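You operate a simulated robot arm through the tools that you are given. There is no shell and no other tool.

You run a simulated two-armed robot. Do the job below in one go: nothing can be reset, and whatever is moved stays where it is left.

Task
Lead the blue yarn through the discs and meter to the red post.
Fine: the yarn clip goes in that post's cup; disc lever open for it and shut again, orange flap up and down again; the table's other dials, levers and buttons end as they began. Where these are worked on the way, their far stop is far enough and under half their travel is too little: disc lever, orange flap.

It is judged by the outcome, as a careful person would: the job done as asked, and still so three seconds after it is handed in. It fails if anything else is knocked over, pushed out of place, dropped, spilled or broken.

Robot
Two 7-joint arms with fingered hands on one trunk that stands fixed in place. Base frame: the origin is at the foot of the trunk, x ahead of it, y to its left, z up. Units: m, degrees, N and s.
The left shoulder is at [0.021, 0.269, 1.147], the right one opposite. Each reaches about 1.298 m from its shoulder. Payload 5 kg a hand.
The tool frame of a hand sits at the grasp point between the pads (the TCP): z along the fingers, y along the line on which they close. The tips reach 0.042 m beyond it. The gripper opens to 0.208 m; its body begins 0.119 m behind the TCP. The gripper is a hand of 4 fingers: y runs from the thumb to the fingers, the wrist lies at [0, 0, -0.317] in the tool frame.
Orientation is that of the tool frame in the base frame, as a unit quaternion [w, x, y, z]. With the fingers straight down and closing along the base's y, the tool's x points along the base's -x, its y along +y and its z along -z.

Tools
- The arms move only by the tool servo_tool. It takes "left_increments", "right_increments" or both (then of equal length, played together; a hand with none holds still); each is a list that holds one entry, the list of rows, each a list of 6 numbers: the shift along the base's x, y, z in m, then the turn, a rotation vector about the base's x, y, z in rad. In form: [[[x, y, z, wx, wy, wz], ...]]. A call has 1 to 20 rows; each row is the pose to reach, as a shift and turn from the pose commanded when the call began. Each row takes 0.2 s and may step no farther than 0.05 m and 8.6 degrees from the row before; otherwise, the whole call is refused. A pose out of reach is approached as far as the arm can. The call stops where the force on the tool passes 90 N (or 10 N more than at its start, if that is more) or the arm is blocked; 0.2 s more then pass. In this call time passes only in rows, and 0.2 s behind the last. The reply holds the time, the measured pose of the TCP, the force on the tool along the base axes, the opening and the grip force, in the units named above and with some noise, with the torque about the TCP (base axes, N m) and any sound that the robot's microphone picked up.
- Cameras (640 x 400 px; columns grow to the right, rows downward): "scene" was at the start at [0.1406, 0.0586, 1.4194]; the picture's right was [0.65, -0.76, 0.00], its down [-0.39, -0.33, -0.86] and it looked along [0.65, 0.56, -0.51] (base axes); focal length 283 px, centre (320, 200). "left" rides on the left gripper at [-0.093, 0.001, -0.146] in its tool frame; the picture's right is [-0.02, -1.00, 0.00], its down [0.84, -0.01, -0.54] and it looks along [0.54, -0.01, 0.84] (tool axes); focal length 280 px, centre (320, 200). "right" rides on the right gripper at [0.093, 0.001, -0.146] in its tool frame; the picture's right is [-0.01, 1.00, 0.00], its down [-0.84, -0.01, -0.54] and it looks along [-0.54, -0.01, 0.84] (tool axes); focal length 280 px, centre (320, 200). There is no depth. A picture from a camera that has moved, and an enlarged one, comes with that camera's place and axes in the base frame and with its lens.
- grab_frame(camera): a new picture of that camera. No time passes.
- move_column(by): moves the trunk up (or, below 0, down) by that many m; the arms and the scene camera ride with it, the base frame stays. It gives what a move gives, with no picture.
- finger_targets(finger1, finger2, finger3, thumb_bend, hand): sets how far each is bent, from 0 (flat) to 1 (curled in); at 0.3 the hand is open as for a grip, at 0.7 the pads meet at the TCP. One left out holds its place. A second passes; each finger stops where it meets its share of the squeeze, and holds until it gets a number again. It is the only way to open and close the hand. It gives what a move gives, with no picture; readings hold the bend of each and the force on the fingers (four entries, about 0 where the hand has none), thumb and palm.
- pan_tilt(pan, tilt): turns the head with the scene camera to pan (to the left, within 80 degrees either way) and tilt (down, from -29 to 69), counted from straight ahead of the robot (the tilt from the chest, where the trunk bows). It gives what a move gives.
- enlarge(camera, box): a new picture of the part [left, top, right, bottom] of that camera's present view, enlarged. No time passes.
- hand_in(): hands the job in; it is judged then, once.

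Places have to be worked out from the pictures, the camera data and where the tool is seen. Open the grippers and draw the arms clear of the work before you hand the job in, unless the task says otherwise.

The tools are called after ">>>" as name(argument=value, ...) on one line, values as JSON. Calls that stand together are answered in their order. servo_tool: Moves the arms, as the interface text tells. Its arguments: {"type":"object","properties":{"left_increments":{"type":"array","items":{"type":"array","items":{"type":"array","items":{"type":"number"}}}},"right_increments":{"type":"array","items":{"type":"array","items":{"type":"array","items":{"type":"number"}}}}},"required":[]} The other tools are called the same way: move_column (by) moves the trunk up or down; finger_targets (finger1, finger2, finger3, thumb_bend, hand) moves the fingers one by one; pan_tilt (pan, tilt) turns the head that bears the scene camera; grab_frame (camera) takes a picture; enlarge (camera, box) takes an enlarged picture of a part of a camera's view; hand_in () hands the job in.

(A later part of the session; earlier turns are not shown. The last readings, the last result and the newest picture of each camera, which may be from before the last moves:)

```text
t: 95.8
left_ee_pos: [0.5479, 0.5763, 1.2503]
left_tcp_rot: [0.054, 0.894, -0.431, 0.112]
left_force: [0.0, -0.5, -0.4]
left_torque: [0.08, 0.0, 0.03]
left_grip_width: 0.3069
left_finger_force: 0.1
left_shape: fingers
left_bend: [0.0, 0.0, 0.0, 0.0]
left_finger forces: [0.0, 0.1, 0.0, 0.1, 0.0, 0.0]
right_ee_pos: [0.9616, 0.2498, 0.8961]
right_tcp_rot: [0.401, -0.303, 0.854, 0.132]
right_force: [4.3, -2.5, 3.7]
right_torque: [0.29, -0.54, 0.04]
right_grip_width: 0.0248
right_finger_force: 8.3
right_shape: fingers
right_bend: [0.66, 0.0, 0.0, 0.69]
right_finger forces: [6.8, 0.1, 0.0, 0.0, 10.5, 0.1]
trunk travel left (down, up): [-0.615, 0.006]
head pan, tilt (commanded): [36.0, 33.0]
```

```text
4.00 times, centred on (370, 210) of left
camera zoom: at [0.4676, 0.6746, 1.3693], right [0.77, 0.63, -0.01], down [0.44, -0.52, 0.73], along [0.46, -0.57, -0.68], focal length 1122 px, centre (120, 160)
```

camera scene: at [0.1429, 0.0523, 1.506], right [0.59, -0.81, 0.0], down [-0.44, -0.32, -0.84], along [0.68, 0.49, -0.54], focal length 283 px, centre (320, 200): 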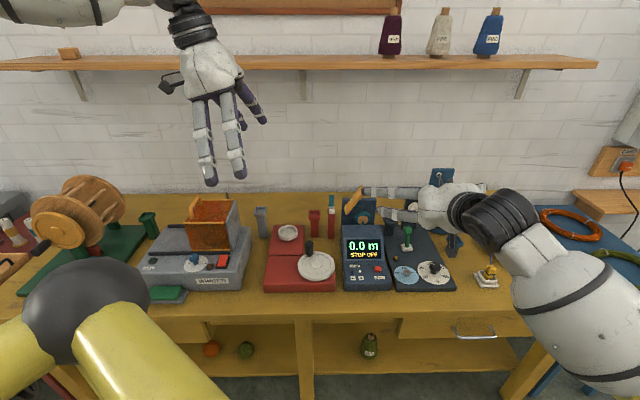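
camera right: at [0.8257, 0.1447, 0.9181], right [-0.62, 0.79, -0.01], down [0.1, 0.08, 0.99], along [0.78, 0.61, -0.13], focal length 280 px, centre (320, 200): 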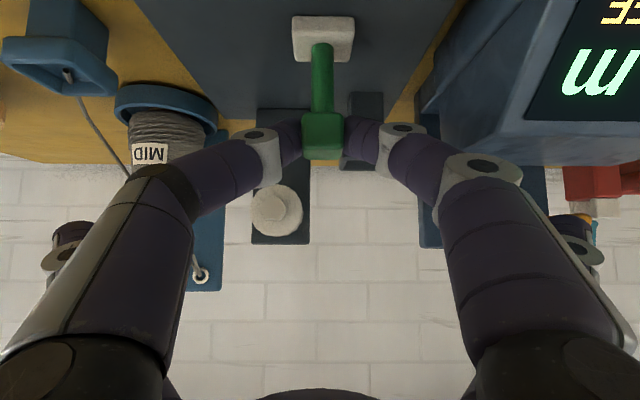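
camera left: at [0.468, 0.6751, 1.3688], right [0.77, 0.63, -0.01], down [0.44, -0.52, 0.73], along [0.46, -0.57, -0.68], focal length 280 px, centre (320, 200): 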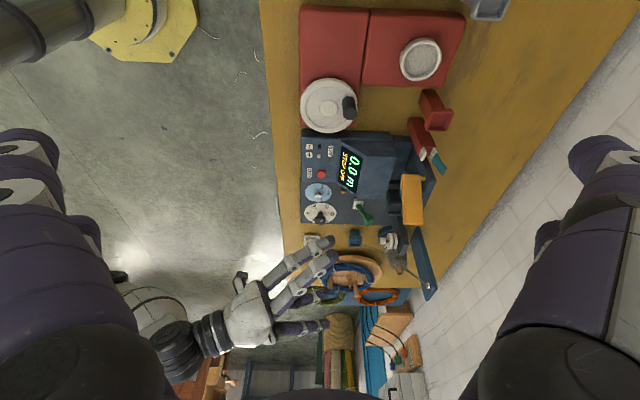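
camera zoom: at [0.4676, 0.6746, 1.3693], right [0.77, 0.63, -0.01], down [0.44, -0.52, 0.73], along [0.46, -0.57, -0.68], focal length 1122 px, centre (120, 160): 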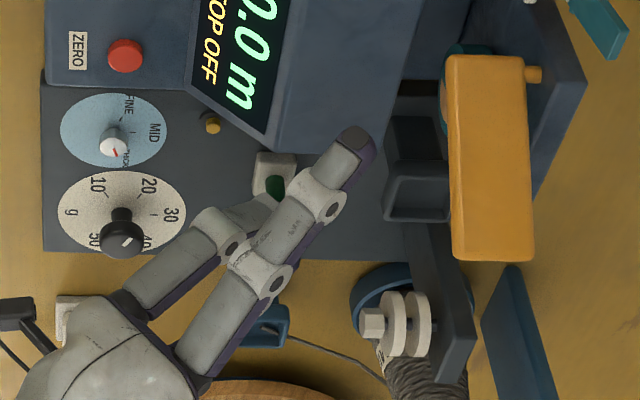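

The lever is following and the discs are visibly parting. I'll pull the rest of the way to its stop.

>>> servo_tool(right_increments=[[[-0.0063, -0.005, -0.0005, 0, 0, 0], [-0.0125, -0.01, -0.0015, 0, 0, 0], [-0.0188, -0.0149, -0.0035, 0, 0, 0], [-0.0235, -0.0187, -0.0055, 0, 0, 0]]])

>>> grab_frame(camera="right")

>>> enlarge(camera="left", box=[310, 160, 430, 260])

```text
t: 96.8
left_ee_pos: [0.5475, 0.5773, 1.25]
left_tcp_rot: [0.056, 0.894, -0.431, 0.113]
left_force: [-0.7, 0.4, 0.2]
left_torque: [0.04, -0.03, 0.02]
left_grip_width: 0.307
left_finger_force: 0.1
left_shape: fingers
left_bend: [0.0, 0.0, 0.0, 0.0]
left_finger forces: [0.0, 0.0, 0.0, 0.0, 0.0, 0.0]
right_ee_pos: [0.94, 0.2335, 0.8907]
right_tcp_rot: [0.401, -0.303, 0.855, 0.132]
right_force: [12.8, 5.2, 1.8]
right_torque: [0.27, -0.58, -0.01]
right_grip_width: 0.027
right_finger_force: 8.8
right_shape: fingers
right_bend: [0.66, 0.0, 0.0, 0.68]
right_finger forces: [6.5, 0.0, 0.2, 0.0, 10.4, 0.1]
trunk travel left (down, up): [-0.615, 0.006]
head pan, tilt (commanded): [36.0, 33.0]
```

```text
taken
camera right: at [0.8042, 0.129, 0.9124], right [-0.62, 0.79, -0.01], down [0.1, 0.08, 0.99], along [0.78, 0.61, -0.13], focal length 280 px, centre (320, 200)
```

right: 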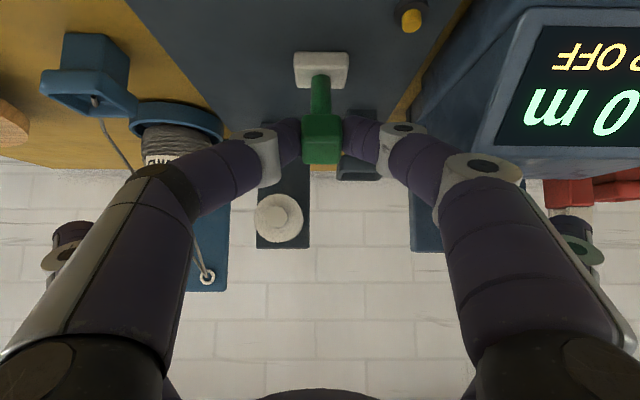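

```text
4.00 times, centred on (370, 210) of left
camera zoom: at [0.4678, 0.6753, 1.3688], right [0.77, 0.63, -0.01], down [0.44, -0.52, 0.73], along [0.46, -0.57, -0.68], focal length 1122 px, centre (120, 160)
```

zoom: 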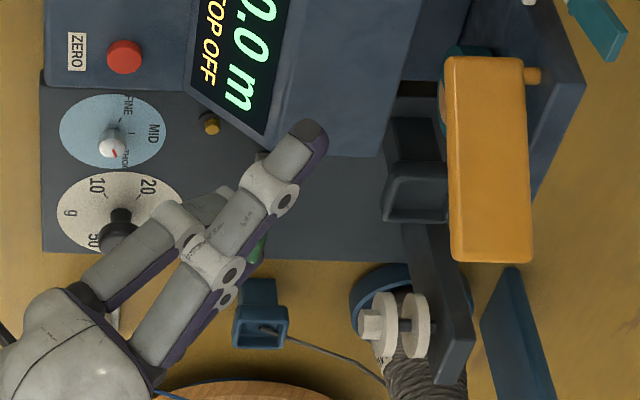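

The discs are wide apart and there's about 13 N of resistance, so the lever is at its stop. I'll release the knob and back away along the fingers.

>>> finger_targets(hand="right", finger1=0.58, thumb_bend=0.58)

>>> servo_tool(right_increments=[[[-0.015, -0.012, 0.018, 0, 0, 0], [-0.03, -0.024, 0.036, 0, 0, 0], [-0.05, -0.04, 0.06, 0, 0, 0], [-0.06, -0.065, 0.1, 0, 0, 0], [-0.065, -0.1, 0.13, 0, 0, 0], [-0.07, -0.14, 0.15, 0, 0, 0]]])

>>> enlarge(camera="left", box=[310, 160, 430, 260])

>>> grab_frame(camera="scene")

```text
t: 97.8
left_ee_pos: [0.548, 0.5762, 1.2504]
left_tcp_rot: [0.056, 0.894, -0.431, 0.112]
left_force: [0.1, -0.2, -0.2]
left_torque: [-0.01, 0.0, -0.01]
left_grip_width: 0.3068
left_finger_force: 0.1
left_shape: fingers
left_bend: [0.0, 0.0, 0.0, 0.0]
left_finger forces: [0.0, 0.0, 0.0, 0.0, 0.0, 0.0]
right_ee_pos: [0.9407, 0.2333, 0.8906]
right_tcp_rot: [0.401, -0.303, 0.854, 0.132]
right_force: [0.1, 0.5, -0.5]
right_torque: [-0.01, 0.02, 0.02]
right_grip_width: 0.0756
right_finger_force: 0.1
right_shape: fingers
right_bend: [0.57, 0.0, 0.0, 0.57]
right_finger forces: [0.0, 0.0, 0.0, 0.1, 0.0, 0.1]
trunk travel left (down, up): [-0.615, 0.006]
head pan, tilt (commanded): [36.0, 33.0]
```

```text
t: 99.2
left_ee_pos: [0.5477, 0.5754, 1.2521]
left_tcp_rot: [0.055, 0.893, -0.431, 0.113]
left_force: [-0.6, -1.0, 0.7]
left_torque: [0.15, 0.02, 0.01]
left_grip_width: 0.3071
left_finger_force: 0.0
left_shape: fingers
left_bend: [0.0, 0.0, 0.0, 0.0]
left_finger forces: [0.0, 0.0, 0.0, 0.1, 0.0, 0.0]
right_ee_pos: [0.8694, 0.0921, 1.0374]
right_tcp_rot: [0.4, -0.303, 0.855, 0.133]
right_force: [-1.3, 0.3, -1.2]
right_torque: [0.03, -0.18, -0.06]
right_grip_width: 0.0754
right_finger_force: 0.0
right_shape: fingers
right_bend: [0.57, 0.0, 0.0, 0.57]
right_finger forces: [0.0, 0.1, 0.1, 0.0, 0.0, 0.1]
trunk travel left (down, up): [-0.615, 0.006]
head pan, tilt (commanded): [36.0, 33.0]
```

```text
4.00 times, centred on (370, 210) of left
camera zoom: at [0.4678, 0.6737, 1.37], right [0.77, 0.63, -0.01], down [0.43, -0.53, 0.73], along [0.46, -0.57, -0.68], focal length 1122 px, centre (120, 160)
```

zoom: 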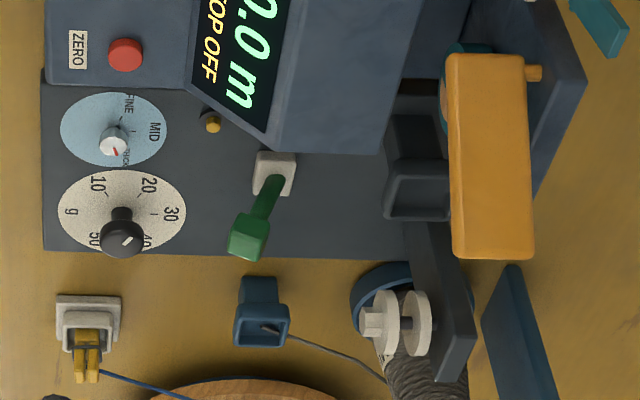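

```text
taken
camera scene: at [0.1427, 0.0511, 1.5062], right [0.59, -0.81, 0.0], down [-0.44, -0.32, -0.84], along [0.68, 0.49, -0.54], focal length 283 px, centre (320, 200)
```

scene: 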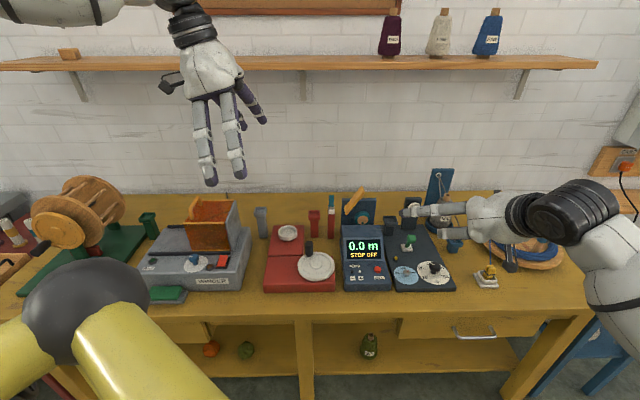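

The lever stays open toward the robot and the discs stay parted; the flap stays up. Now for the clip: I'll curl finger3 away from the coil pegs and bring the right hand to a standoff above and in front of the clip.

>>> finger_targets(hand="right", finger3=1.0)

>>> servo_tool(right_increments=[[[0.012, -0.031, -0.02, 0, 0, 0], [0.024, -0.061, -0.042, 0, 0, 0], [0.036, -0.092, -0.066, 0, 0, 0], [0.048, -0.122, -0.092, 0, 0, 0], [0.0605, -0.153, -0.1162, 0, 0, 0]]])

>>> grab_frame(camera="right")

>>> enlarge(camera="scene", box=[420, 200, 580, 310])

>>> enlarge(camera="left", box=[270, 190, 410, 300])

```text
t: 100.2
left_ee_pos: [0.5488, 0.5776, 1.2498]
left_tcp_rot: [0.056, 0.894, -0.43, 0.112]
left_force: [0.0, -0.4, -1.0]
left_torque: [-0.02, 0.02, 0.0]
left_grip_width: 0.307
left_finger_force: 0.0
left_shape: fingers
left_bend: [0.0, 0.0, 0.0, 0.0]
left_finger forces: [0.0, 0.0, 0.1, 0.1, 0.1, 0.0]
right_ee_pos: [0.8701, 0.0941, 1.0364]
right_tcp_rot: [0.401, -0.303, 0.854, 0.132]
right_force: [-0.7, -0.4, -0.4]
right_torque: [-0.01, -0.04, -0.01]
right_grip_width: 0.0758
right_finger_force: 0.0
right_shape: fingers
right_bend: [0.57, 0.0, 1.0, 0.57]
right_finger forces: [0.0, 0.0, 0.1, 0.0, 0.0, 0.0]
trunk travel left (down, up): [-0.615, 0.006]
head pan, tilt (commanded): [36.0, 33.0]
```

```text
t: 101.4
left_ee_pos: [0.5487, 0.5755, 1.252]
left_tcp_rot: [0.055, 0.894, -0.431, 0.112]
left_force: [1.0, -0.7, 0.8]
left_torque: [0.14, 0.04, 0.01]
left_grip_width: 0.3068
left_finger_force: 0.0
left_shape: fingers
left_bend: [0.0, 0.0, 0.0, 0.0]
left_finger forces: [0.0, 0.0, 0.0, 0.1, 0.0, 0.1]
right_ee_pos: [0.9312, -0.0592, 0.9231]
right_tcp_rot: [0.401, -0.302, 0.855, 0.133]
right_force: [0.7, -0.3, -0.3]
right_torque: [-0.05, 0.01, 0.01]
right_grip_width: 0.0754
right_finger_force: 0.0
right_shape: fingers
right_bend: [0.57, 0.0, 1.0, 0.57]
right_finger forces: [0.0, 0.0, 0.0, 0.0, 0.0, 0.0]
trunk travel left (down, up): [-0.615, 0.006]
head pan, tilt (commanded): [36.0, 33.0]
```

```text
taken
camera right: at [0.7949, -0.1658, 0.9449], right [-0.62, 0.79, 0.0], down [0.1, 0.08, 0.99], along [0.78, 0.61, -0.13], focal length 280 px, centre (320, 200)
```

right: 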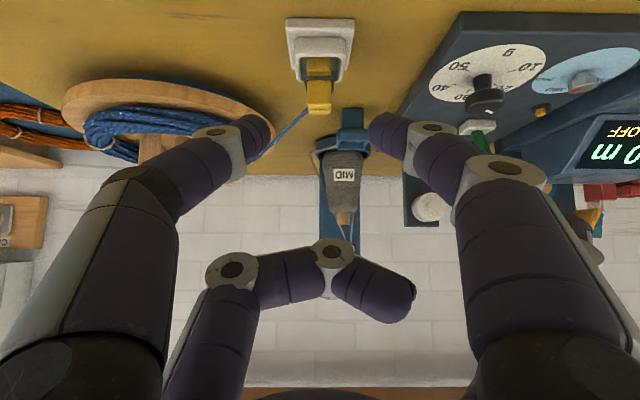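

```text
3.64 times, centred on (500, 255) of scene
camera zoom: at [0.1435, 0.051, 1.506], right [0.59, -0.81, 0.0], down [-0.44, -0.32, -0.84], along [0.68, 0.49, -0.54], focal length 1029 px, centre (-334, 0)
```

zoom: 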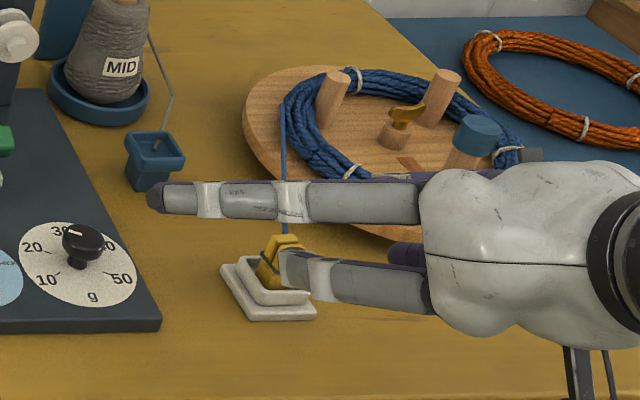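

```text
3.64 times, centred on (340, 245) of left
camera zoom: at [0.4687, 0.6737, 1.3694], right [0.77, 0.63, -0.01], down [0.44, -0.53, 0.73], along [0.46, -0.57, -0.68], focal length 1020 px, centre (247, 36)
```

zoom: 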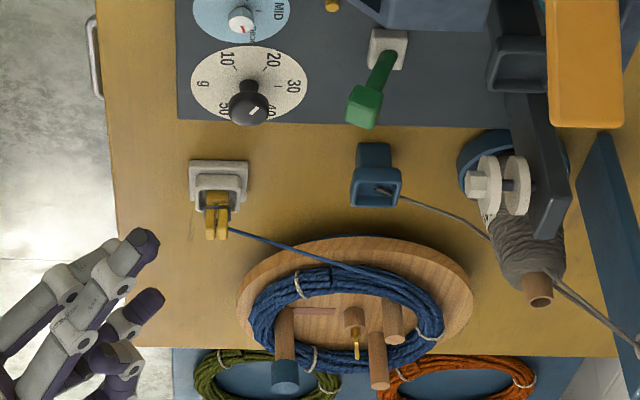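

The clip is centred between thumb and finger1 in the hand camera, about 12 cm ahead. I'll advance along the fingers in small steps so the pads come around the clip head.

>>> servo_tool(right_increments=[[[0.015, 0.0115, -0.0155, 0, 0, 0], [0.03, 0.023, -0.031, 0, 0, 0], [0.045, 0.0345, -0.047, 0, 0, 0]]])

>>> grab_frame(camera="right")

>>> enlarge(camera="left", box=[290, 220, 370, 280])

>>> enlarge(camera="scene", box=[450, 240, 530, 300])

```text
t: 102.2
left_ee_pos: [0.5482, 0.576, 1.249]
left_tcp_rot: [0.055, 0.894, -0.431, 0.112]
left_force: [0.9, -0.1, 0.4]
left_torque: [-0.03, 0.04, -0.02]
left_grip_width: 0.3069
left_finger_force: 0.2
left_shape: fingers
left_bend: [0.0, 0.0, 0.0, 0.0]
left_finger forces: [0.1, 0.0, 0.0, 0.0, 0.1, 0.0]
right_ee_pos: [0.9764, -0.0261, 0.8753]
right_tcp_rot: [0.4, -0.302, 0.855, 0.131]
right_force: [0.7, -0.8, -0.4]
right_torque: [0.05, 0.02, 0.04]
right_grip_width: 0.0758
right_finger_force: 0.0
right_shape: fingers
right_bend: [0.57, 0.0, 1.0, 0.57]
right_finger forces: [0.0, 0.0, 0.0, 0.1, 0.1, 0.0]
trunk travel left (down, up): [-0.615, 0.006]
head pan, tilt (commanded): [36.0, 33.0]
```

```text
taken
camera right: at [0.8404, -0.1306, 0.8974], right [-0.62, 0.79, -0.01], down [0.1, 0.09, 0.99], along [0.78, 0.61, -0.13], focal length 280 px, centre (320, 200)
```

right: 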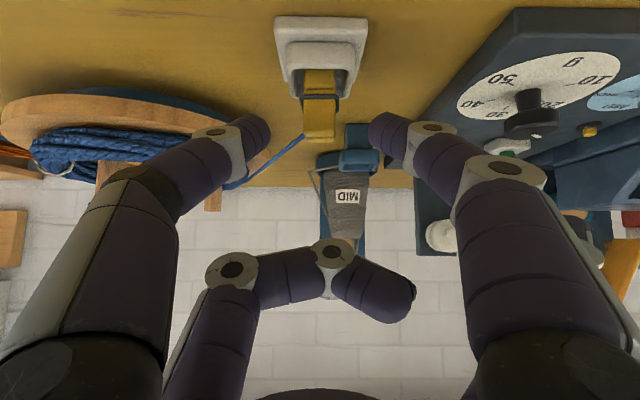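

```text
6.67 times, centred on (330, 250) of left
camera zoom: at [0.4686, 0.6751, 1.3683], right [0.77, 0.63, -0.01], down [0.44, -0.52, 0.73], along [0.46, -0.57, -0.68], focal length 1869 px, centre (253, -133)
```

zoom: 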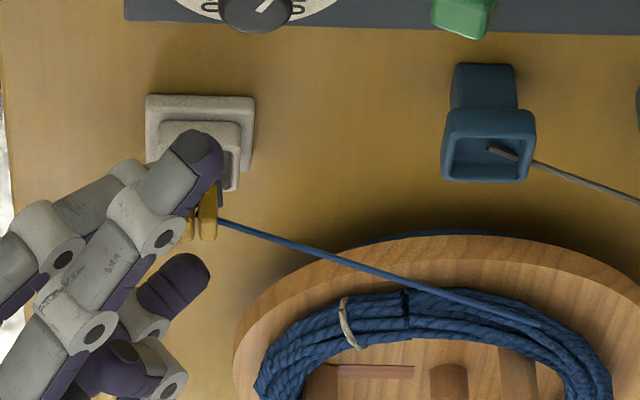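

```text
6.67 times, centred on (490, 270) of scene
camera zoom: at [0.1433, 0.0523, 1.5059], right [0.59, -0.81, 0.0], down [-0.44, -0.32, -0.84], along [0.68, 0.49, -0.55], focal length 1886 px, centre (-813, -267)
```

zoom: 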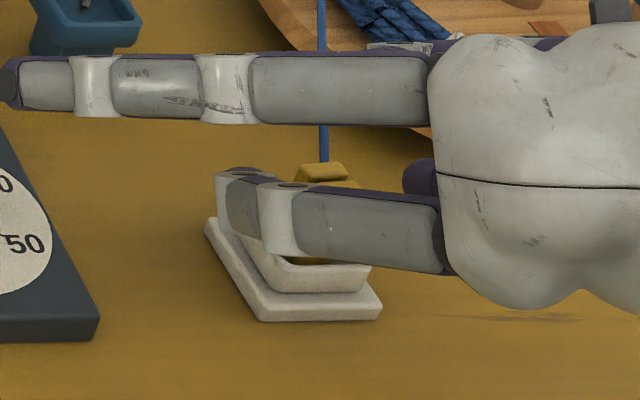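

Centred. A final 2.5 cm advance puts the pads at the clip head, then I'll close gently.

>>> servo_tool(right_increments=[[[0.008, 0.006, -0.0075, 0, 0, 0], [0.0155, 0.0118, -0.0145, 0, 0, 0]]])

>>> grab_frame(camera="right")

>>> finger_targets(hand="right", finger1=0.7, thumb_bend=0.7)

>>> grab_frame(camera="right")

>>> enlarge(camera="left", box=[290, 220, 370, 280])

```text
t: 102.8
left_ee_pos: [0.5483, 0.576, 1.2505]
left_tcp_rot: [0.054, 0.894, -0.431, 0.113]
left_force: [-0.5, 0.1, 0.7]
left_torque: [0.05, 0.01, 0.0]
left_grip_width: 0.3069
left_finger_force: 0.1
left_shape: fingers
left_bend: [0.0, 0.0, 0.0, 0.0]
left_finger forces: [0.1, 0.0, 0.0, 0.0, 0.0, 0.0]
right_ee_pos: [0.99, -0.0134, 0.8647]
right_tcp_rot: [0.401, -0.303, 0.854, 0.132]
right_force: [-0.6, 1.1, 0.3]
right_torque: [0.03, 0.03, 0.01]
right_grip_width: 0.0756
right_finger_force: 0.0
right_shape: fingers
right_bend: [0.57, 0.0, 1.0, 0.57]
right_finger forces: [0.0, 0.0, 0.0, 0.0, 0.0, 0.1]
trunk travel left (down, up): [-0.615, 0.006]
head pan, tilt (commanded): [36.0, 33.0]
```

```text
taken
camera right: at [0.8547, -0.1189, 0.8859], right [-0.62, 0.79, -0.01], down [0.1, 0.08, 0.99], along [0.78, 0.61, -0.13], focal length 280 px, centre (320, 200)
```

right: 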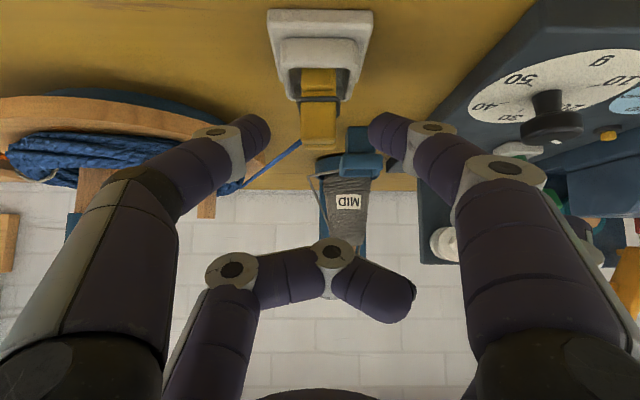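

```text
t: 103.8
left_ee_pos: [0.5484, 0.575, 1.2504]
left_tcp_rot: [0.056, 0.894, -0.43, 0.113]
left_force: [0.8, 0.6, 0.3]
left_torque: [0.01, -0.01, 0.01]
left_grip_width: 0.3068
left_finger_force: 0.0
left_shape: fingers
left_bend: [0.0, 0.0, 0.0, 0.0]
left_finger forces: [0.0, 0.1, 0.1, 0.1, 0.0, 0.0]
right_ee_pos: [0.9911, -0.0124, 0.8641]
right_tcp_rot: [0.4, -0.303, 0.855, 0.132]
right_force: [0.4, -0.5, -0.1]
right_torque: [0.01, 0.01, -0.02]
right_grip_width: 0.0275
right_finger_force: 7.5
right_shape: fingers
right_bend: [0.66, 0.0, 1.0, 0.68]
right_finger forces: [7.1, 0.0, 0.0, 0.1, 7.1, 0.1]
trunk travel left (down, up): [-0.615, 0.006]
head pan, tilt (commanded): [36.0, 33.0]
```

```text
taken
camera right: at [0.8546, -0.1186, 0.8857], right [-0.62, 0.79, -0.01], down [0.1, 0.08, 0.99], along [0.78, 0.61, -0.13], focal length 280 px, centre (320, 200)
```

right: 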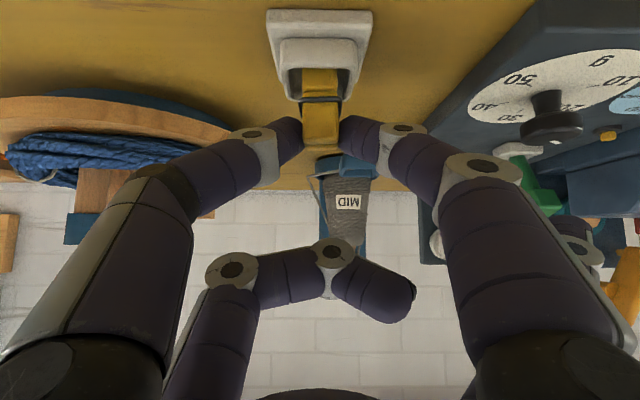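

```text
6.67 times, centred on (330, 250) of left
camera zoom: at [0.468, 0.675, 1.3689], right [0.77, 0.63, -0.01], down [0.44, -0.52, 0.73], along [0.46, -0.57, -0.68], focal length 1869 px, centre (253, -133)
```

zoom: 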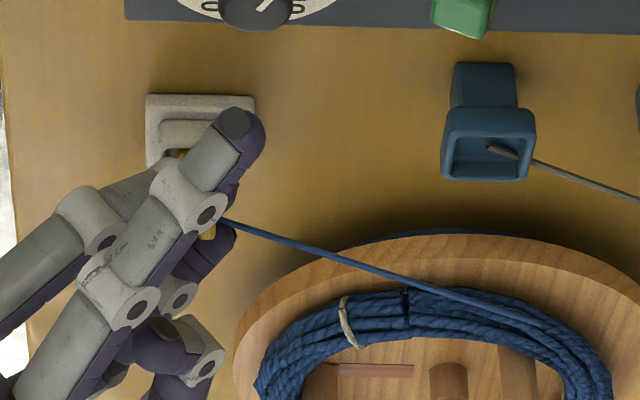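

The clip is held at 7 N a side. I'll firm the grip a little and lift it straight up out of its stand.

>>> finger_targets(hand="right", finger1=0.74, thumb_bend=0.74)

>>> servo_tool(right_increments=[[[0, 0, 0.02, 0, 0, 0], [0, 0, 0.04, 0, 0, 0], [0, 0, 0.065, 0, 0, 0], [0, 0, 0.09, 0, 0, 0]]])

>>> grab_frame(camera="right")

>>> enlarge(camera="left", box=[290, 220, 410, 310])

>>> enlarge(camera="scene", box=[420, 190, 560, 300])

```text
t: 104.8
left_ee_pos: [0.5493, 0.5764, 1.2504]
left_tcp_rot: [0.055, 0.894, -0.43, 0.112]
left_force: [-0.4, 0.6, -0.2]
left_torque: [0.01, -0.02, -0.01]
left_grip_width: 0.307
left_finger_force: 0.0
left_shape: fingers
left_bend: [0.0, 0.0, 0.0, 0.0]
left_finger forces: [0.1, 0.0, 0.1, 0.0, 0.1, 0.1]
right_ee_pos: [0.991, -0.0136, 0.8644]
right_tcp_rot: [0.401, -0.303, 0.855, 0.132]
right_force: [0.0, 0.4, -0.7]
right_torque: [-0.03, 0.01, -0.02]
right_grip_width: 0.0275
right_finger_force: 10.3
right_shape: fingers
right_bend: [0.63, 0.0, 1.0, 0.71]
right_finger forces: [10.0, 0.0, 0.0, 0.0, 10.2, 0.0]
trunk travel left (down, up): [-0.615, 0.006]
head pan, tilt (commanded): [36.0, 33.0]
```

```text
t: 105.8
left_ee_pos: [0.547, 0.5764, 1.25]
left_tcp_rot: [0.055, 0.894, -0.43, 0.113]
left_force: [0.0, 0.4, 0.3]
left_torque: [0.0, -0.03, 0.04]
left_grip_width: 0.3071
left_finger_force: 0.1
left_shape: fingers
left_bend: [0.0, 0.0, 0.0, 0.0]
left_finger forces: [0.0, 0.0, 0.1, 0.0, 0.0, 0.0]
right_ee_pos: [0.9915, -0.0145, 0.95]
right_tcp_rot: [0.4, -0.303, 0.855, 0.132]
right_force: [-0.4, 0.3, -1.0]
right_torque: [0.02, -0.11, -0.06]
right_grip_width: 0.0275
right_finger_force: 10.3
right_shape: fingers
right_bend: [0.63, 0.0, 1.0, 0.71]
right_finger forces: [10.0, 0.0, 0.0, 0.1, 10.1, 0.0]
trunk travel left (down, up): [-0.615, 0.006]
head pan, tilt (commanded): [36.0, 33.0]
```

```text
taken
camera right: at [0.8547, -0.1198, 0.9733], right [-0.62, 0.79, -0.01], down [0.1, 0.09, 0.99], along [0.78, 0.61, -0.13], focal length 280 px, centre (320, 200)
```

right: 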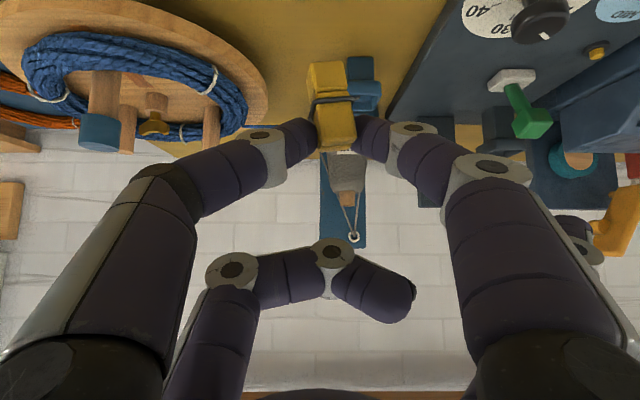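

```text
4.44 times, centred on (350, 265) of left
camera zoom: at [0.4675, 0.6752, 1.3689], right [0.77, 0.63, -0.01], down [0.44, -0.52, 0.73], along [0.46, -0.57, -0.68], focal length 1246 px, centre (187, -89)
```

zoom: 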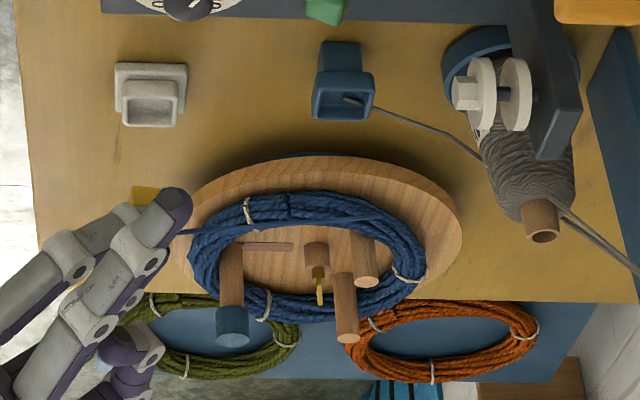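

```text
3.64 times, centred on (490, 245) of scene
camera zoom: at [0.1424, 0.0524, 1.5061], right [0.59, -0.81, 0.0], down [-0.44, -0.32, -0.84], along [0.68, 0.49, -0.54], focal length 1029 px, centre (-298, 36)
```

zoom: 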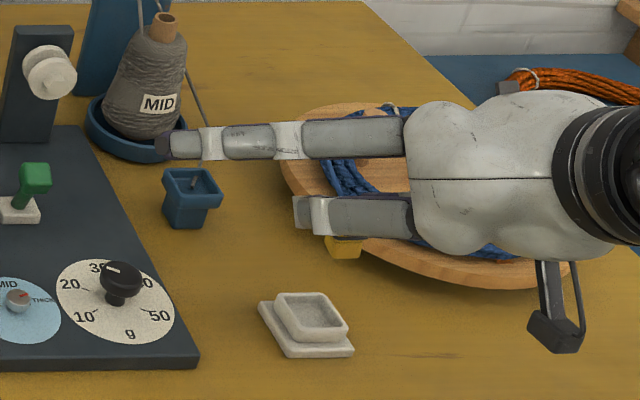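

The clip is out of the stand and held securely (about 10 N). Before carrying it, I'll take close views of the opened discs, the nut and the dark cup to plan a clear path.

>>> enlarge(camera="left", box=[370, 200, 430, 250])

>>> enlarge(camera="scene", box=[385, 190, 445, 240])

>>> enlarge(camera="left", box=[360, 150, 440, 210])

```text
8.00 times, centred on (400, 225) of left
camera zoom: at [0.4675, 0.6752, 1.3689], right [0.77, 0.63, -0.01], down [0.44, -0.52, 0.73], along [0.46, -0.57, -0.68], focal length 2243 px, centre (-320, 0)
```

zoom: 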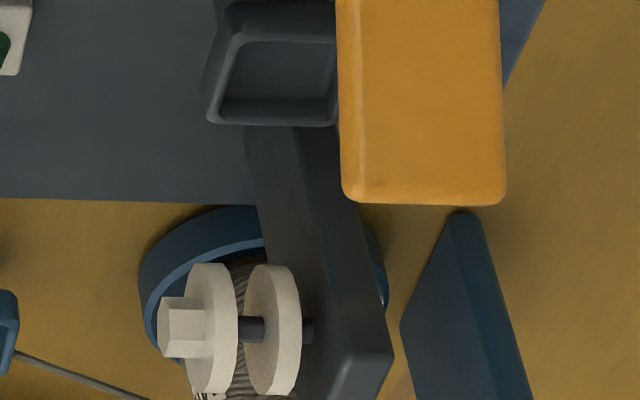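

```text
8.00 times, centred on (415, 215) of scene
camera zoom: at [0.1424, 0.0524, 1.5061], right [0.59, -0.81, 0.0], down [-0.44, -0.32, -0.84], along [0.68, 0.49, -0.54], focal length 2263 px, centre (-440, 80)
```

zoom: 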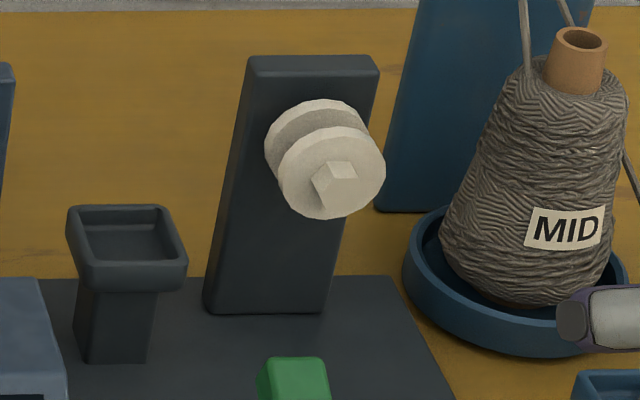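

```text
6.67 times, centred on (400, 180) of left
camera zoom: at [0.4675, 0.6752, 1.3689], right [0.77, 0.63, -0.01], down [0.44, -0.52, 0.73], along [0.46, -0.57, -0.68], focal length 1869 px, centre (-213, 333)
```

zoom: 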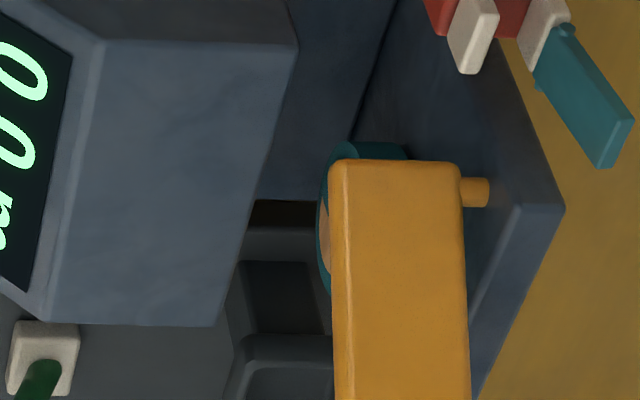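

The right arm can only reach the dark cup with the hand nearly level (about 72°), which would tilt a clip gripped at 50°. So I'll set the clip back in its stand exactly as it was, and regrasp it at the flatter angle with the trunk lower.

>>> servo_tool(right_increments=[[[0, 0.001, -0.02, 0, 0, 0], [0, 0.001, -0.04, 0, 0, 0], [0, 0.001, -0.06, 0, 0, 0], [0, 0.001, -0.075, 0, 0, 0]]])

>>> grab_frame(camera="right")

>>> enlarge(camera="scene", box=[450, 240, 530, 300])

>>> enlarge(camera="left", box=[290, 220, 370, 280])

```text
t: 106.8
left_ee_pos: [0.548, 0.5763, 1.2514]
left_tcp_rot: [0.055, 0.894, -0.43, 0.112]
left_force: [1.1, 0.3, -0.5]
left_torque: [0.0, 0.01, 0.0]
left_grip_width: 0.3072
left_finger_force: 0.1
left_shape: fingers
left_bend: [0.0, 0.0, 0.0, 0.0]
left_finger forces: [0.0, 0.1, 0.1, 0.1, 0.1, 0.0]
right_ee_pos: [0.9919, -0.0117, 0.8803]
right_tcp_rot: [0.401, -0.302, 0.855, 0.132]
right_force: [0.6, 0.6, -0.3]
right_torque: [-0.04, 0.07, 0.02]
right_grip_width: 0.0275
right_finger_force: 9.9
right_shape: fingers
right_bend: [0.63, 0.0, 1.0, 0.71]
right_finger forces: [10.1, 0.1, 0.1, 0.1, 10.1, 0.0]
trunk travel left (down, up): [-0.615, 0.006]
head pan, tilt (commanded): [36.0, 33.0]
```

```text
taken
camera right: at [0.8555, -0.1176, 0.9019], right [-0.62, 0.79, -0.01], down [0.1, 0.08, 0.99], along [0.78, 0.61, -0.13], focal length 280 px, centre (320, 200)
```

right: 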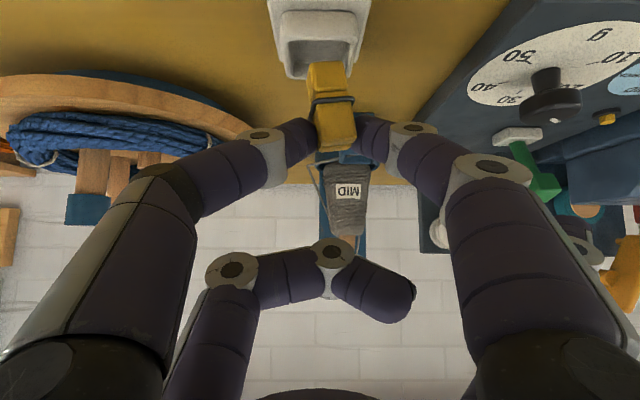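

```text
6.67 times, centred on (490, 270) of scene
camera zoom: at [0.1429, 0.0521, 1.506], right [0.59, -0.81, 0.0], down [-0.44, -0.32, -0.84], along [0.68, 0.49, -0.54], focal length 1886 px, centre (-813, -267)
```

zoom: 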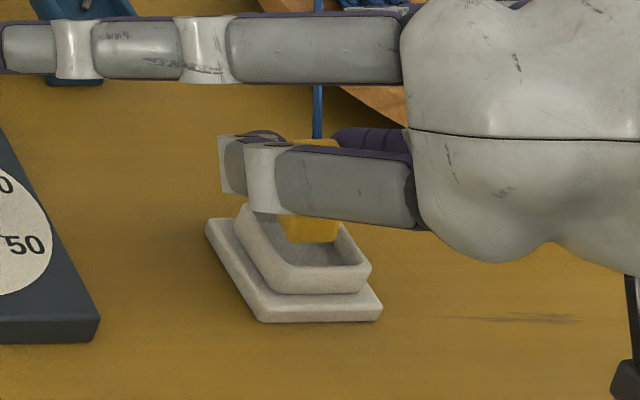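

```text
6.67 times, centred on (330, 250) of left
camera zoom: at [0.4681, 0.6748, 1.3689], right [0.77, 0.63, -0.01], down [0.44, -0.52, 0.73], along [0.46, -0.57, -0.68], focal length 1869 px, centre (253, -133)
```

zoom: 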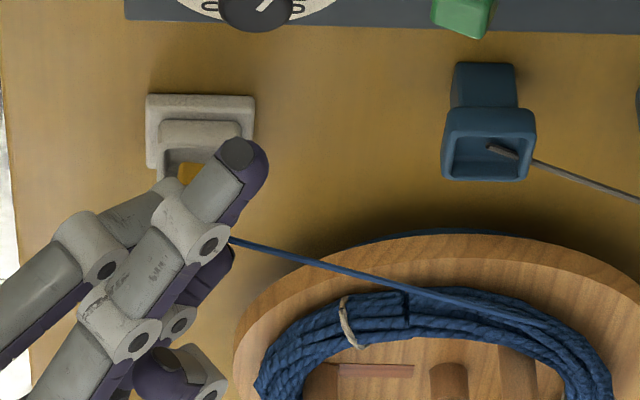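

The clip bottom is just over the stand's cup. I'll lower the last 1.5 cm with a small correction to the right.

>>> servo_tool(right_increments=[[[0.0015, -0.002, -0.007, 0, 0, 0], [0.002, -0.003, -0.014, 0, 0, 0]]])

>>> grab_frame(camera="right")

>>> enlarge(camera="scene", box=[450, 240, 530, 300])

```text
t: 107.4
left_ee_pos: [0.5487, 0.5764, 1.2501]
left_tcp_rot: [0.056, 0.894, -0.431, 0.112]
left_force: [-0.4, -0.7, -0.3]
left_torque: [-0.03, -0.02, -0.01]
left_grip_width: 0.3067
left_finger_force: 0.0
left_shape: fingers
left_bend: [0.0, 0.0, 0.0, 0.0]
left_finger forces: [0.0, 0.0, 0.0, 0.0, 0.0, 0.1]
right_ee_pos: [0.9922, -0.0146, 0.8644]
right_tcp_rot: [0.4, -0.303, 0.855, 0.132]
right_force: [-0.5, -0.4, -0.2]
right_torque: [-0.03, 0.01, 0.01]
right_grip_width: 0.0273
right_finger_force: 9.8
right_shape: fingers
right_bend: [0.63, 0.0, 1.0, 0.71]
right_finger forces: [10.1, 0.1, 0.0, 0.0, 10.1, 0.0]
trunk travel left (down, up): [-0.615, 0.006]
head pan, tilt (commanded): [36.0, 33.0]
```

```text
taken
camera right: at [0.8568, -0.1208, 0.8859], right [-0.62, 0.79, -0.01], down [0.1, 0.08, 0.99], along [0.78, 0.61, -0.13], focal length 280 px, centre (320, 200)
```

right: 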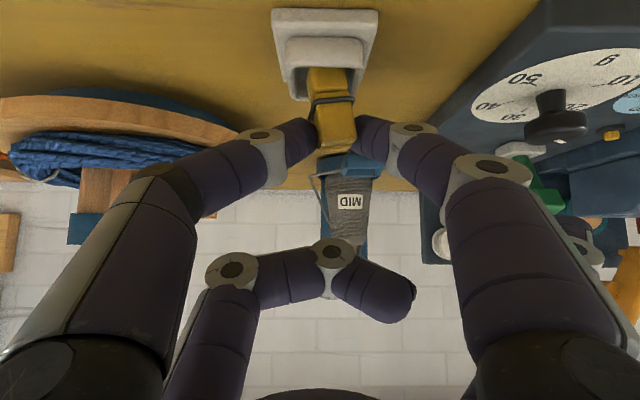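

```text
6.67 times, centred on (490, 270) of scene
camera zoom: at [0.1428, 0.0521, 1.506], right [0.59, -0.81, 0.0], down [-0.44, -0.32, -0.84], along [0.68, 0.49, -0.54], focal length 1886 px, centre (-813, -267)
```

zoom: 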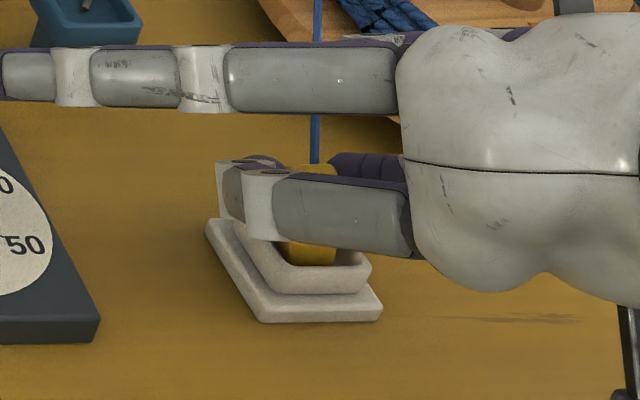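

The clip's foot is back in the stand cup at its original height. I'll open the two digits and back away along their axis.

>>> finger_targets(hand="right", finger1=0.57, thumb_bend=0.57)

>>> grab_frame(camera="right")

>>> servo_tool(right_increments=[[[-0.015, -0.0117, 0.016, 0, 0, 0], [-0.03, -0.0234, 0.032, 0, 0, 0], [-0.05, -0.039, 0.054, 0, 0, 0], [-0.07, -0.055, 0.085, 0, 0, 0], [-0.09, -0.07, 0.12, 0, 0, 0], [-0.1, -0.08, 0.16, 0, 0, 0], [-0.1, -0.08, 0.2, 0, 0, 0]]])

>>> enlarge(camera="scene", box=[450, 240, 530, 300])

>>> enlarge(camera="left", box=[290, 220, 370, 280])

```text
t: 108.4
left_ee_pos: [0.5482, 0.5767, 1.2508]
left_tcp_rot: [0.056, 0.894, -0.431, 0.113]
left_force: [0.2, -0.3, -0.6]
left_torque: [-0.03, -0.06, -0.01]
left_grip_width: 0.3068
left_finger_force: 0.1
left_shape: fingers
left_bend: [0.0, 0.0, 0.0, 0.0]
left_finger forces: [0.1, 0.0, 0.1, 0.0, 0.1, 0.1]
right_ee_pos: [0.9931, -0.0152, 0.864]
right_tcp_rot: [0.401, -0.303, 0.855, 0.132]
right_force: [0.1, 0.0, -1.1]
right_torque: [0.0, -0.01, 0.02]
right_grip_width: 0.0806
right_finger_force: 0.0
right_shape: fingers
right_bend: [0.56, 0.0, 1.0, 0.56]
right_finger forces: [0.0, 0.0, 0.0, 0.1, 0.1, 0.1]
trunk travel left (down, up): [-0.615, 0.006]
head pan, tilt (commanded): [36.0, 33.0]
```

```text
taken
camera right: at [0.8568, -0.1209, 0.886], right [-0.62, 0.79, -0.01], down [0.1, 0.08, 0.99], along [0.78, 0.61, -0.13], focal length 280 px, centre (320, 200)
```

right: 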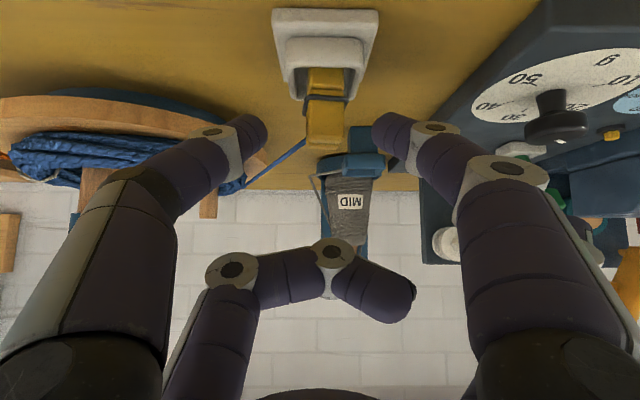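

```text
t: 110.0
left_ee_pos: [0.5479, 0.5766, 1.2505]
left_tcp_rot: [0.057, 0.894, -0.431, 0.112]
left_force: [-0.8, 0.0, -0.1]
left_torque: [-0.07, -0.1, -0.02]
left_grip_width: 0.3068
left_finger_force: 0.1
left_shape: fingers
left_bend: [0.0, 0.0, 0.0, 0.0]
left_finger forces: [0.0, 0.0, 0.0, 0.1, 0.0, 0.0]
right_ee_pos: [0.8918, -0.0918, 1.0651]
right_tcp_rot: [0.4, -0.303, 0.855, 0.132]
right_force: [-0.4, 0.2, -1.3]
right_torque: [-0.01, -0.15, -0.11]
right_grip_width: 0.0808
right_finger_force: 0.1
right_shape: fingers
right_bend: [0.56, 0.0, 1.0, 0.56]
right_finger forces: [0.0, 0.1, 0.0, 0.1, 0.0, 0.0]
trunk travel left (down, up): [-0.615, 0.006]
head pan, tilt (commanded): [36.0, 33.0]
```

```text
6.67 times, centred on (490, 270) of scene
camera zoom: at [0.142, 0.0526, 1.5061], right [0.59, -0.81, 0.0], down [-0.44, -0.32, -0.84], along [0.68, 0.49, -0.54], focal length 1886 px, centre (-813, -267)
```

zoom: 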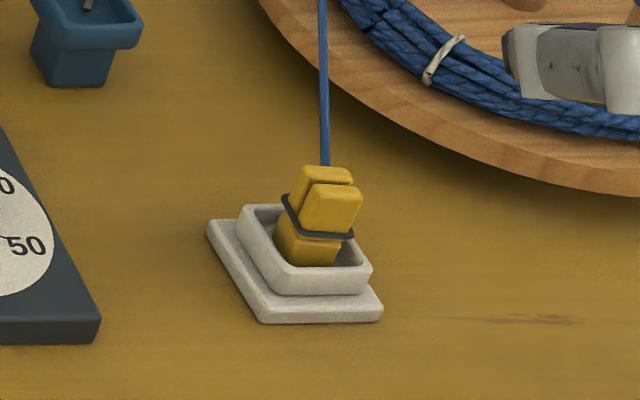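

```text
6.67 times, centred on (330, 250) of left
camera zoom: at [0.4671, 0.6755, 1.369], right [0.77, 0.63, -0.01], down [0.44, -0.52, 0.73], along [0.46, -0.57, -0.68], focal length 1869 px, centre (253, -133)
```

zoom: 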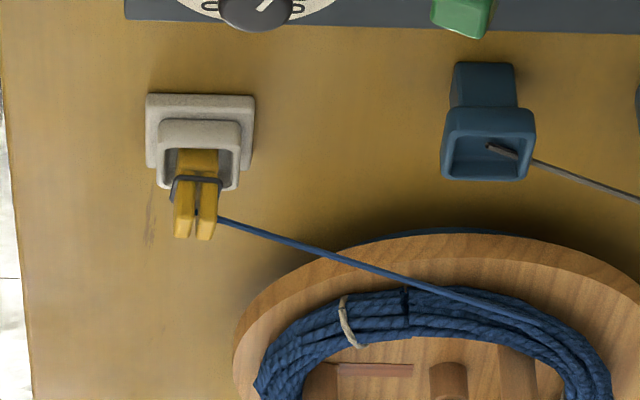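

The clip stands properly in its stand again. Both hands have room below, so I'll lower the trunk by 0.155 m.

>>> move_column(by=-0.155)

>>> servo_tool(right_increments=[[[0, 0, 0.005, 0.06, -0.075, 0], [0, 0, 0.01, 0.12, -0.15, 0], [0, 0, 0.01, 0.18, -0.225, 0], [0, 0, 0.01, 0.239, -0.3005, 0]]])

>>> grab_frame(camera="scene")

>>> grab_frame(camera="right")

```text
t: 111.8
left_ee_pos: [0.548, 0.5754, 1.097]
left_tcp_rot: [0.055, 0.894, -0.431, 0.113]
left_force: [-0.5, 0.1, 1.0]
left_torque: [-0.01, -0.02, 0.01]
left_grip_width: 0.3071
left_finger_force: 0.1
left_shape: fingers
left_bend: [0.0, 0.0, 0.0, 0.0]
left_finger forces: [0.0, 0.1, 0.0, 0.1, 0.0, 0.0]
right_ee_pos: [0.893, -0.095, 0.9101]
right_tcp_rot: [0.402, -0.302, 0.854, 0.132]
right_force: [-0.3, -0.3, 1.2]
right_torque: [-0.04, -0.02, -0.04]
right_grip_width: 0.0805
right_finger_force: 0.0
right_shape: fingers
right_bend: [0.56, 0.0, 1.0, 0.56]
right_finger forces: [0.0, 0.0, 0.1, 0.1, 0.1, 0.0]
trunk travel left (down, up): [-0.46, 0.161]
head pan, tilt (commanded): [36.0, 33.0]
```

```text
t: 112.8
left_ee_pos: [0.5481, 0.5756, 1.0947]
left_tcp_rot: [0.056, 0.894, -0.431, 0.112]
left_force: [0.0, 0.5, 0.9]
left_torque: [0.06, 0.04, -0.02]
left_grip_width: 0.3071
left_finger_force: 0.1
left_shape: fingers
left_bend: [0.0, 0.0, 0.0, 0.0]
left_finger forces: [0.0, 0.1, 0.0, 0.0, 0.1, 0.1]
right_ee_pos: [0.8935, -0.0959, 0.9198]
right_tcp_rot: [0.558, -0.269, 0.763, 0.186]
right_force: [0.8, 0.6, 0.9]
right_torque: [-0.09, 0.13, 0.05]
right_grip_width: 0.0804
right_finger_force: 0.1
right_shape: fingers
right_bend: [0.56, 0.0, 1.0, 0.56]
right_finger forces: [0.1, 0.0, 0.1, 0.0, 0.1, 0.0]
trunk travel left (down, up): [-0.46, 0.161]
head pan, tilt (commanded): [36.0, 33.0]
```

```text
taken
camera scene: at [0.148, 0.0519, 1.3503], right [0.59, -0.81, 0.0], down [-0.44, -0.32, -0.84], along [0.68, 0.49, -0.54], focal length 283 px, centre (320, 200)
```

scene: 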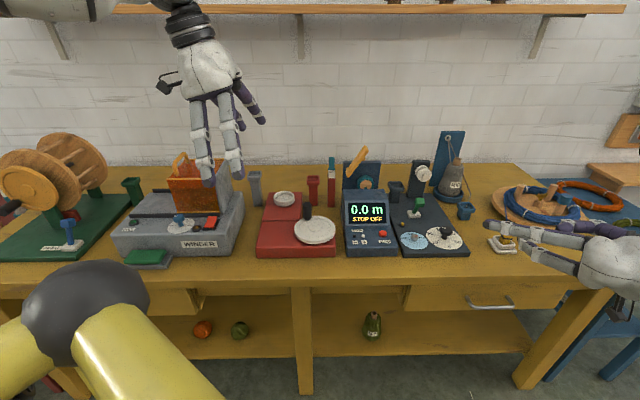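

```text
taken
camera right: at [0.7601, -0.1991, 0.8754], right [-0.61, 0.79, 0.0], down [-0.2, -0.15, 0.97], along [0.76, 0.6, 0.25], focal length 280 px, centre (320, 200)
```

right: 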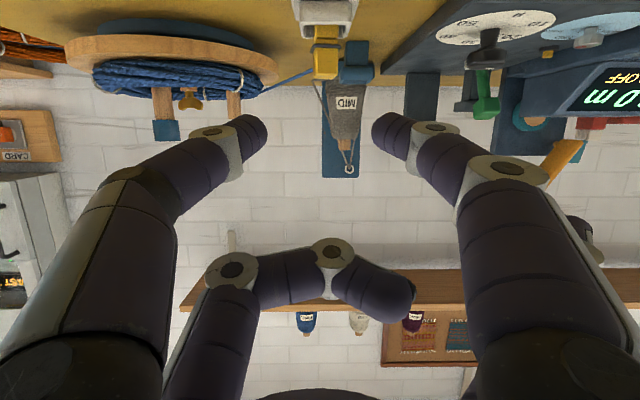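

The hand is level at 72° and the clip lies ahead and slightly below its finger plane. I'll move to a pre-grasp point aligned with the clip.

>>> servo_tool(right_increments=[[[0.0125, 0.0112, -0.013, 0, 0, 0], [0.025, 0.0225, -0.026, 0, 0, 0], [0.0375, 0.0337, -0.0394, 0, 0, 0]]])

>>> grab_frame(camera="right")

>>> enlarge(camera="scene", box=[450, 190, 570, 280])

>>> enlarge(camera="left", box=[280, 180, 400, 280])

```text
t: 113.6
left_ee_pos: [0.5483, 0.5773, 1.0955]
left_tcp_rot: [0.056, 0.894, -0.431, 0.112]
left_force: [-0.6, 0.9, 0.4]
left_torque: [-0.03, 0.02, -0.02]
left_grip_width: 0.307
left_finger_force: 0.0
left_shape: fingers
left_bend: [0.0, 0.0, 0.0, 0.0]
left_finger forces: [0.0, 0.1, 0.0, 0.0, 0.0, 0.1]
right_ee_pos: [0.9296, -0.0612, 0.8775]
right_tcp_rot: [0.557, -0.269, 0.764, 0.186]
right_force: [-0.4, -0.7, 0.1]
right_torque: [-0.03, 0.01, 0.03]
right_grip_width: 0.0806
right_finger_force: 0.1
right_shape: fingers
right_bend: [0.56, 0.0, 1.0, 0.56]
right_finger forces: [0.0, 0.1, 0.1, 0.1, 0.0, 0.1]
trunk travel left (down, up): [-0.46, 0.161]
head pan, tilt (commanded): [36.0, 33.0]
```

```text
taken
camera right: at [0.7968, -0.164, 0.834], right [-0.61, 0.79, 0.0], down [-0.2, -0.15, 0.97], along [0.76, 0.6, 0.25], focal length 280 px, centre (320, 200)
```

right: 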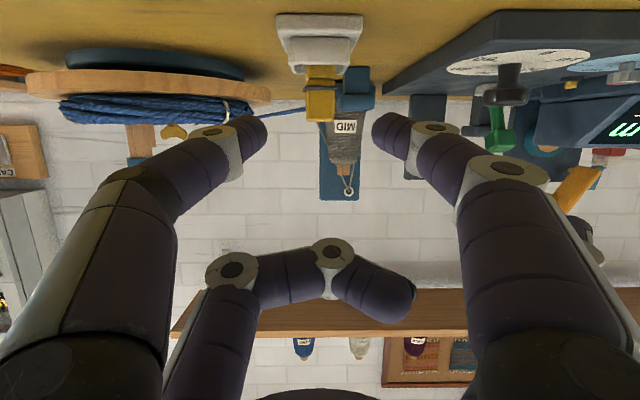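

```text
4.44 times, centred on (510, 235) of scene
camera zoom: at [0.1476, 0.0522, 1.3502], right [0.59, -0.81, 0.0], down [-0.44, -0.32, -0.84], along [0.68, 0.49, -0.54], focal length 1257 px, centre (-524, 44)
```

zoom: 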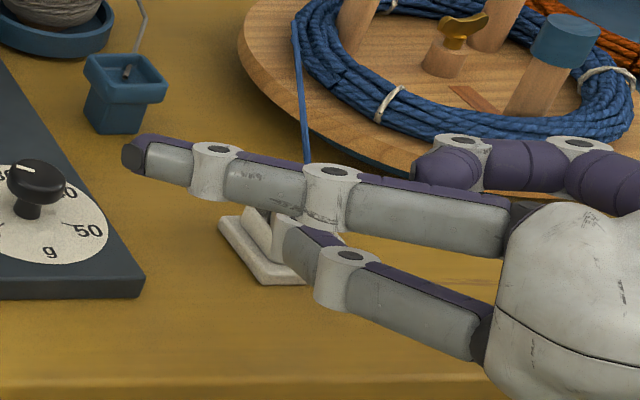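

```text
4.00 times, centred on (340, 230) of left
camera zoom: at [0.468, 0.675, 1.2137], right [0.77, 0.63, -0.01], down [0.44, -0.52, 0.73], along [0.46, -0.57, -0.68], focal length 1122 px, centre (240, 80)
```

zoom: 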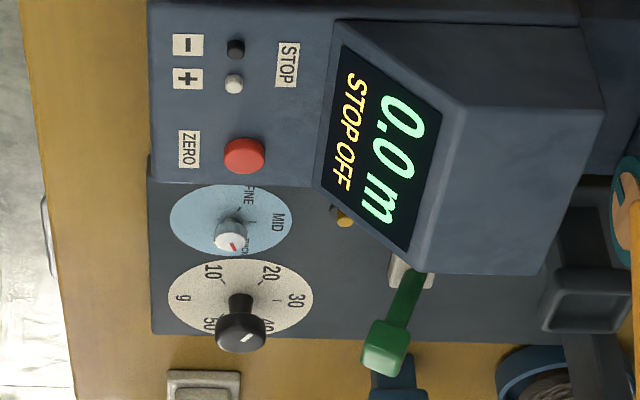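

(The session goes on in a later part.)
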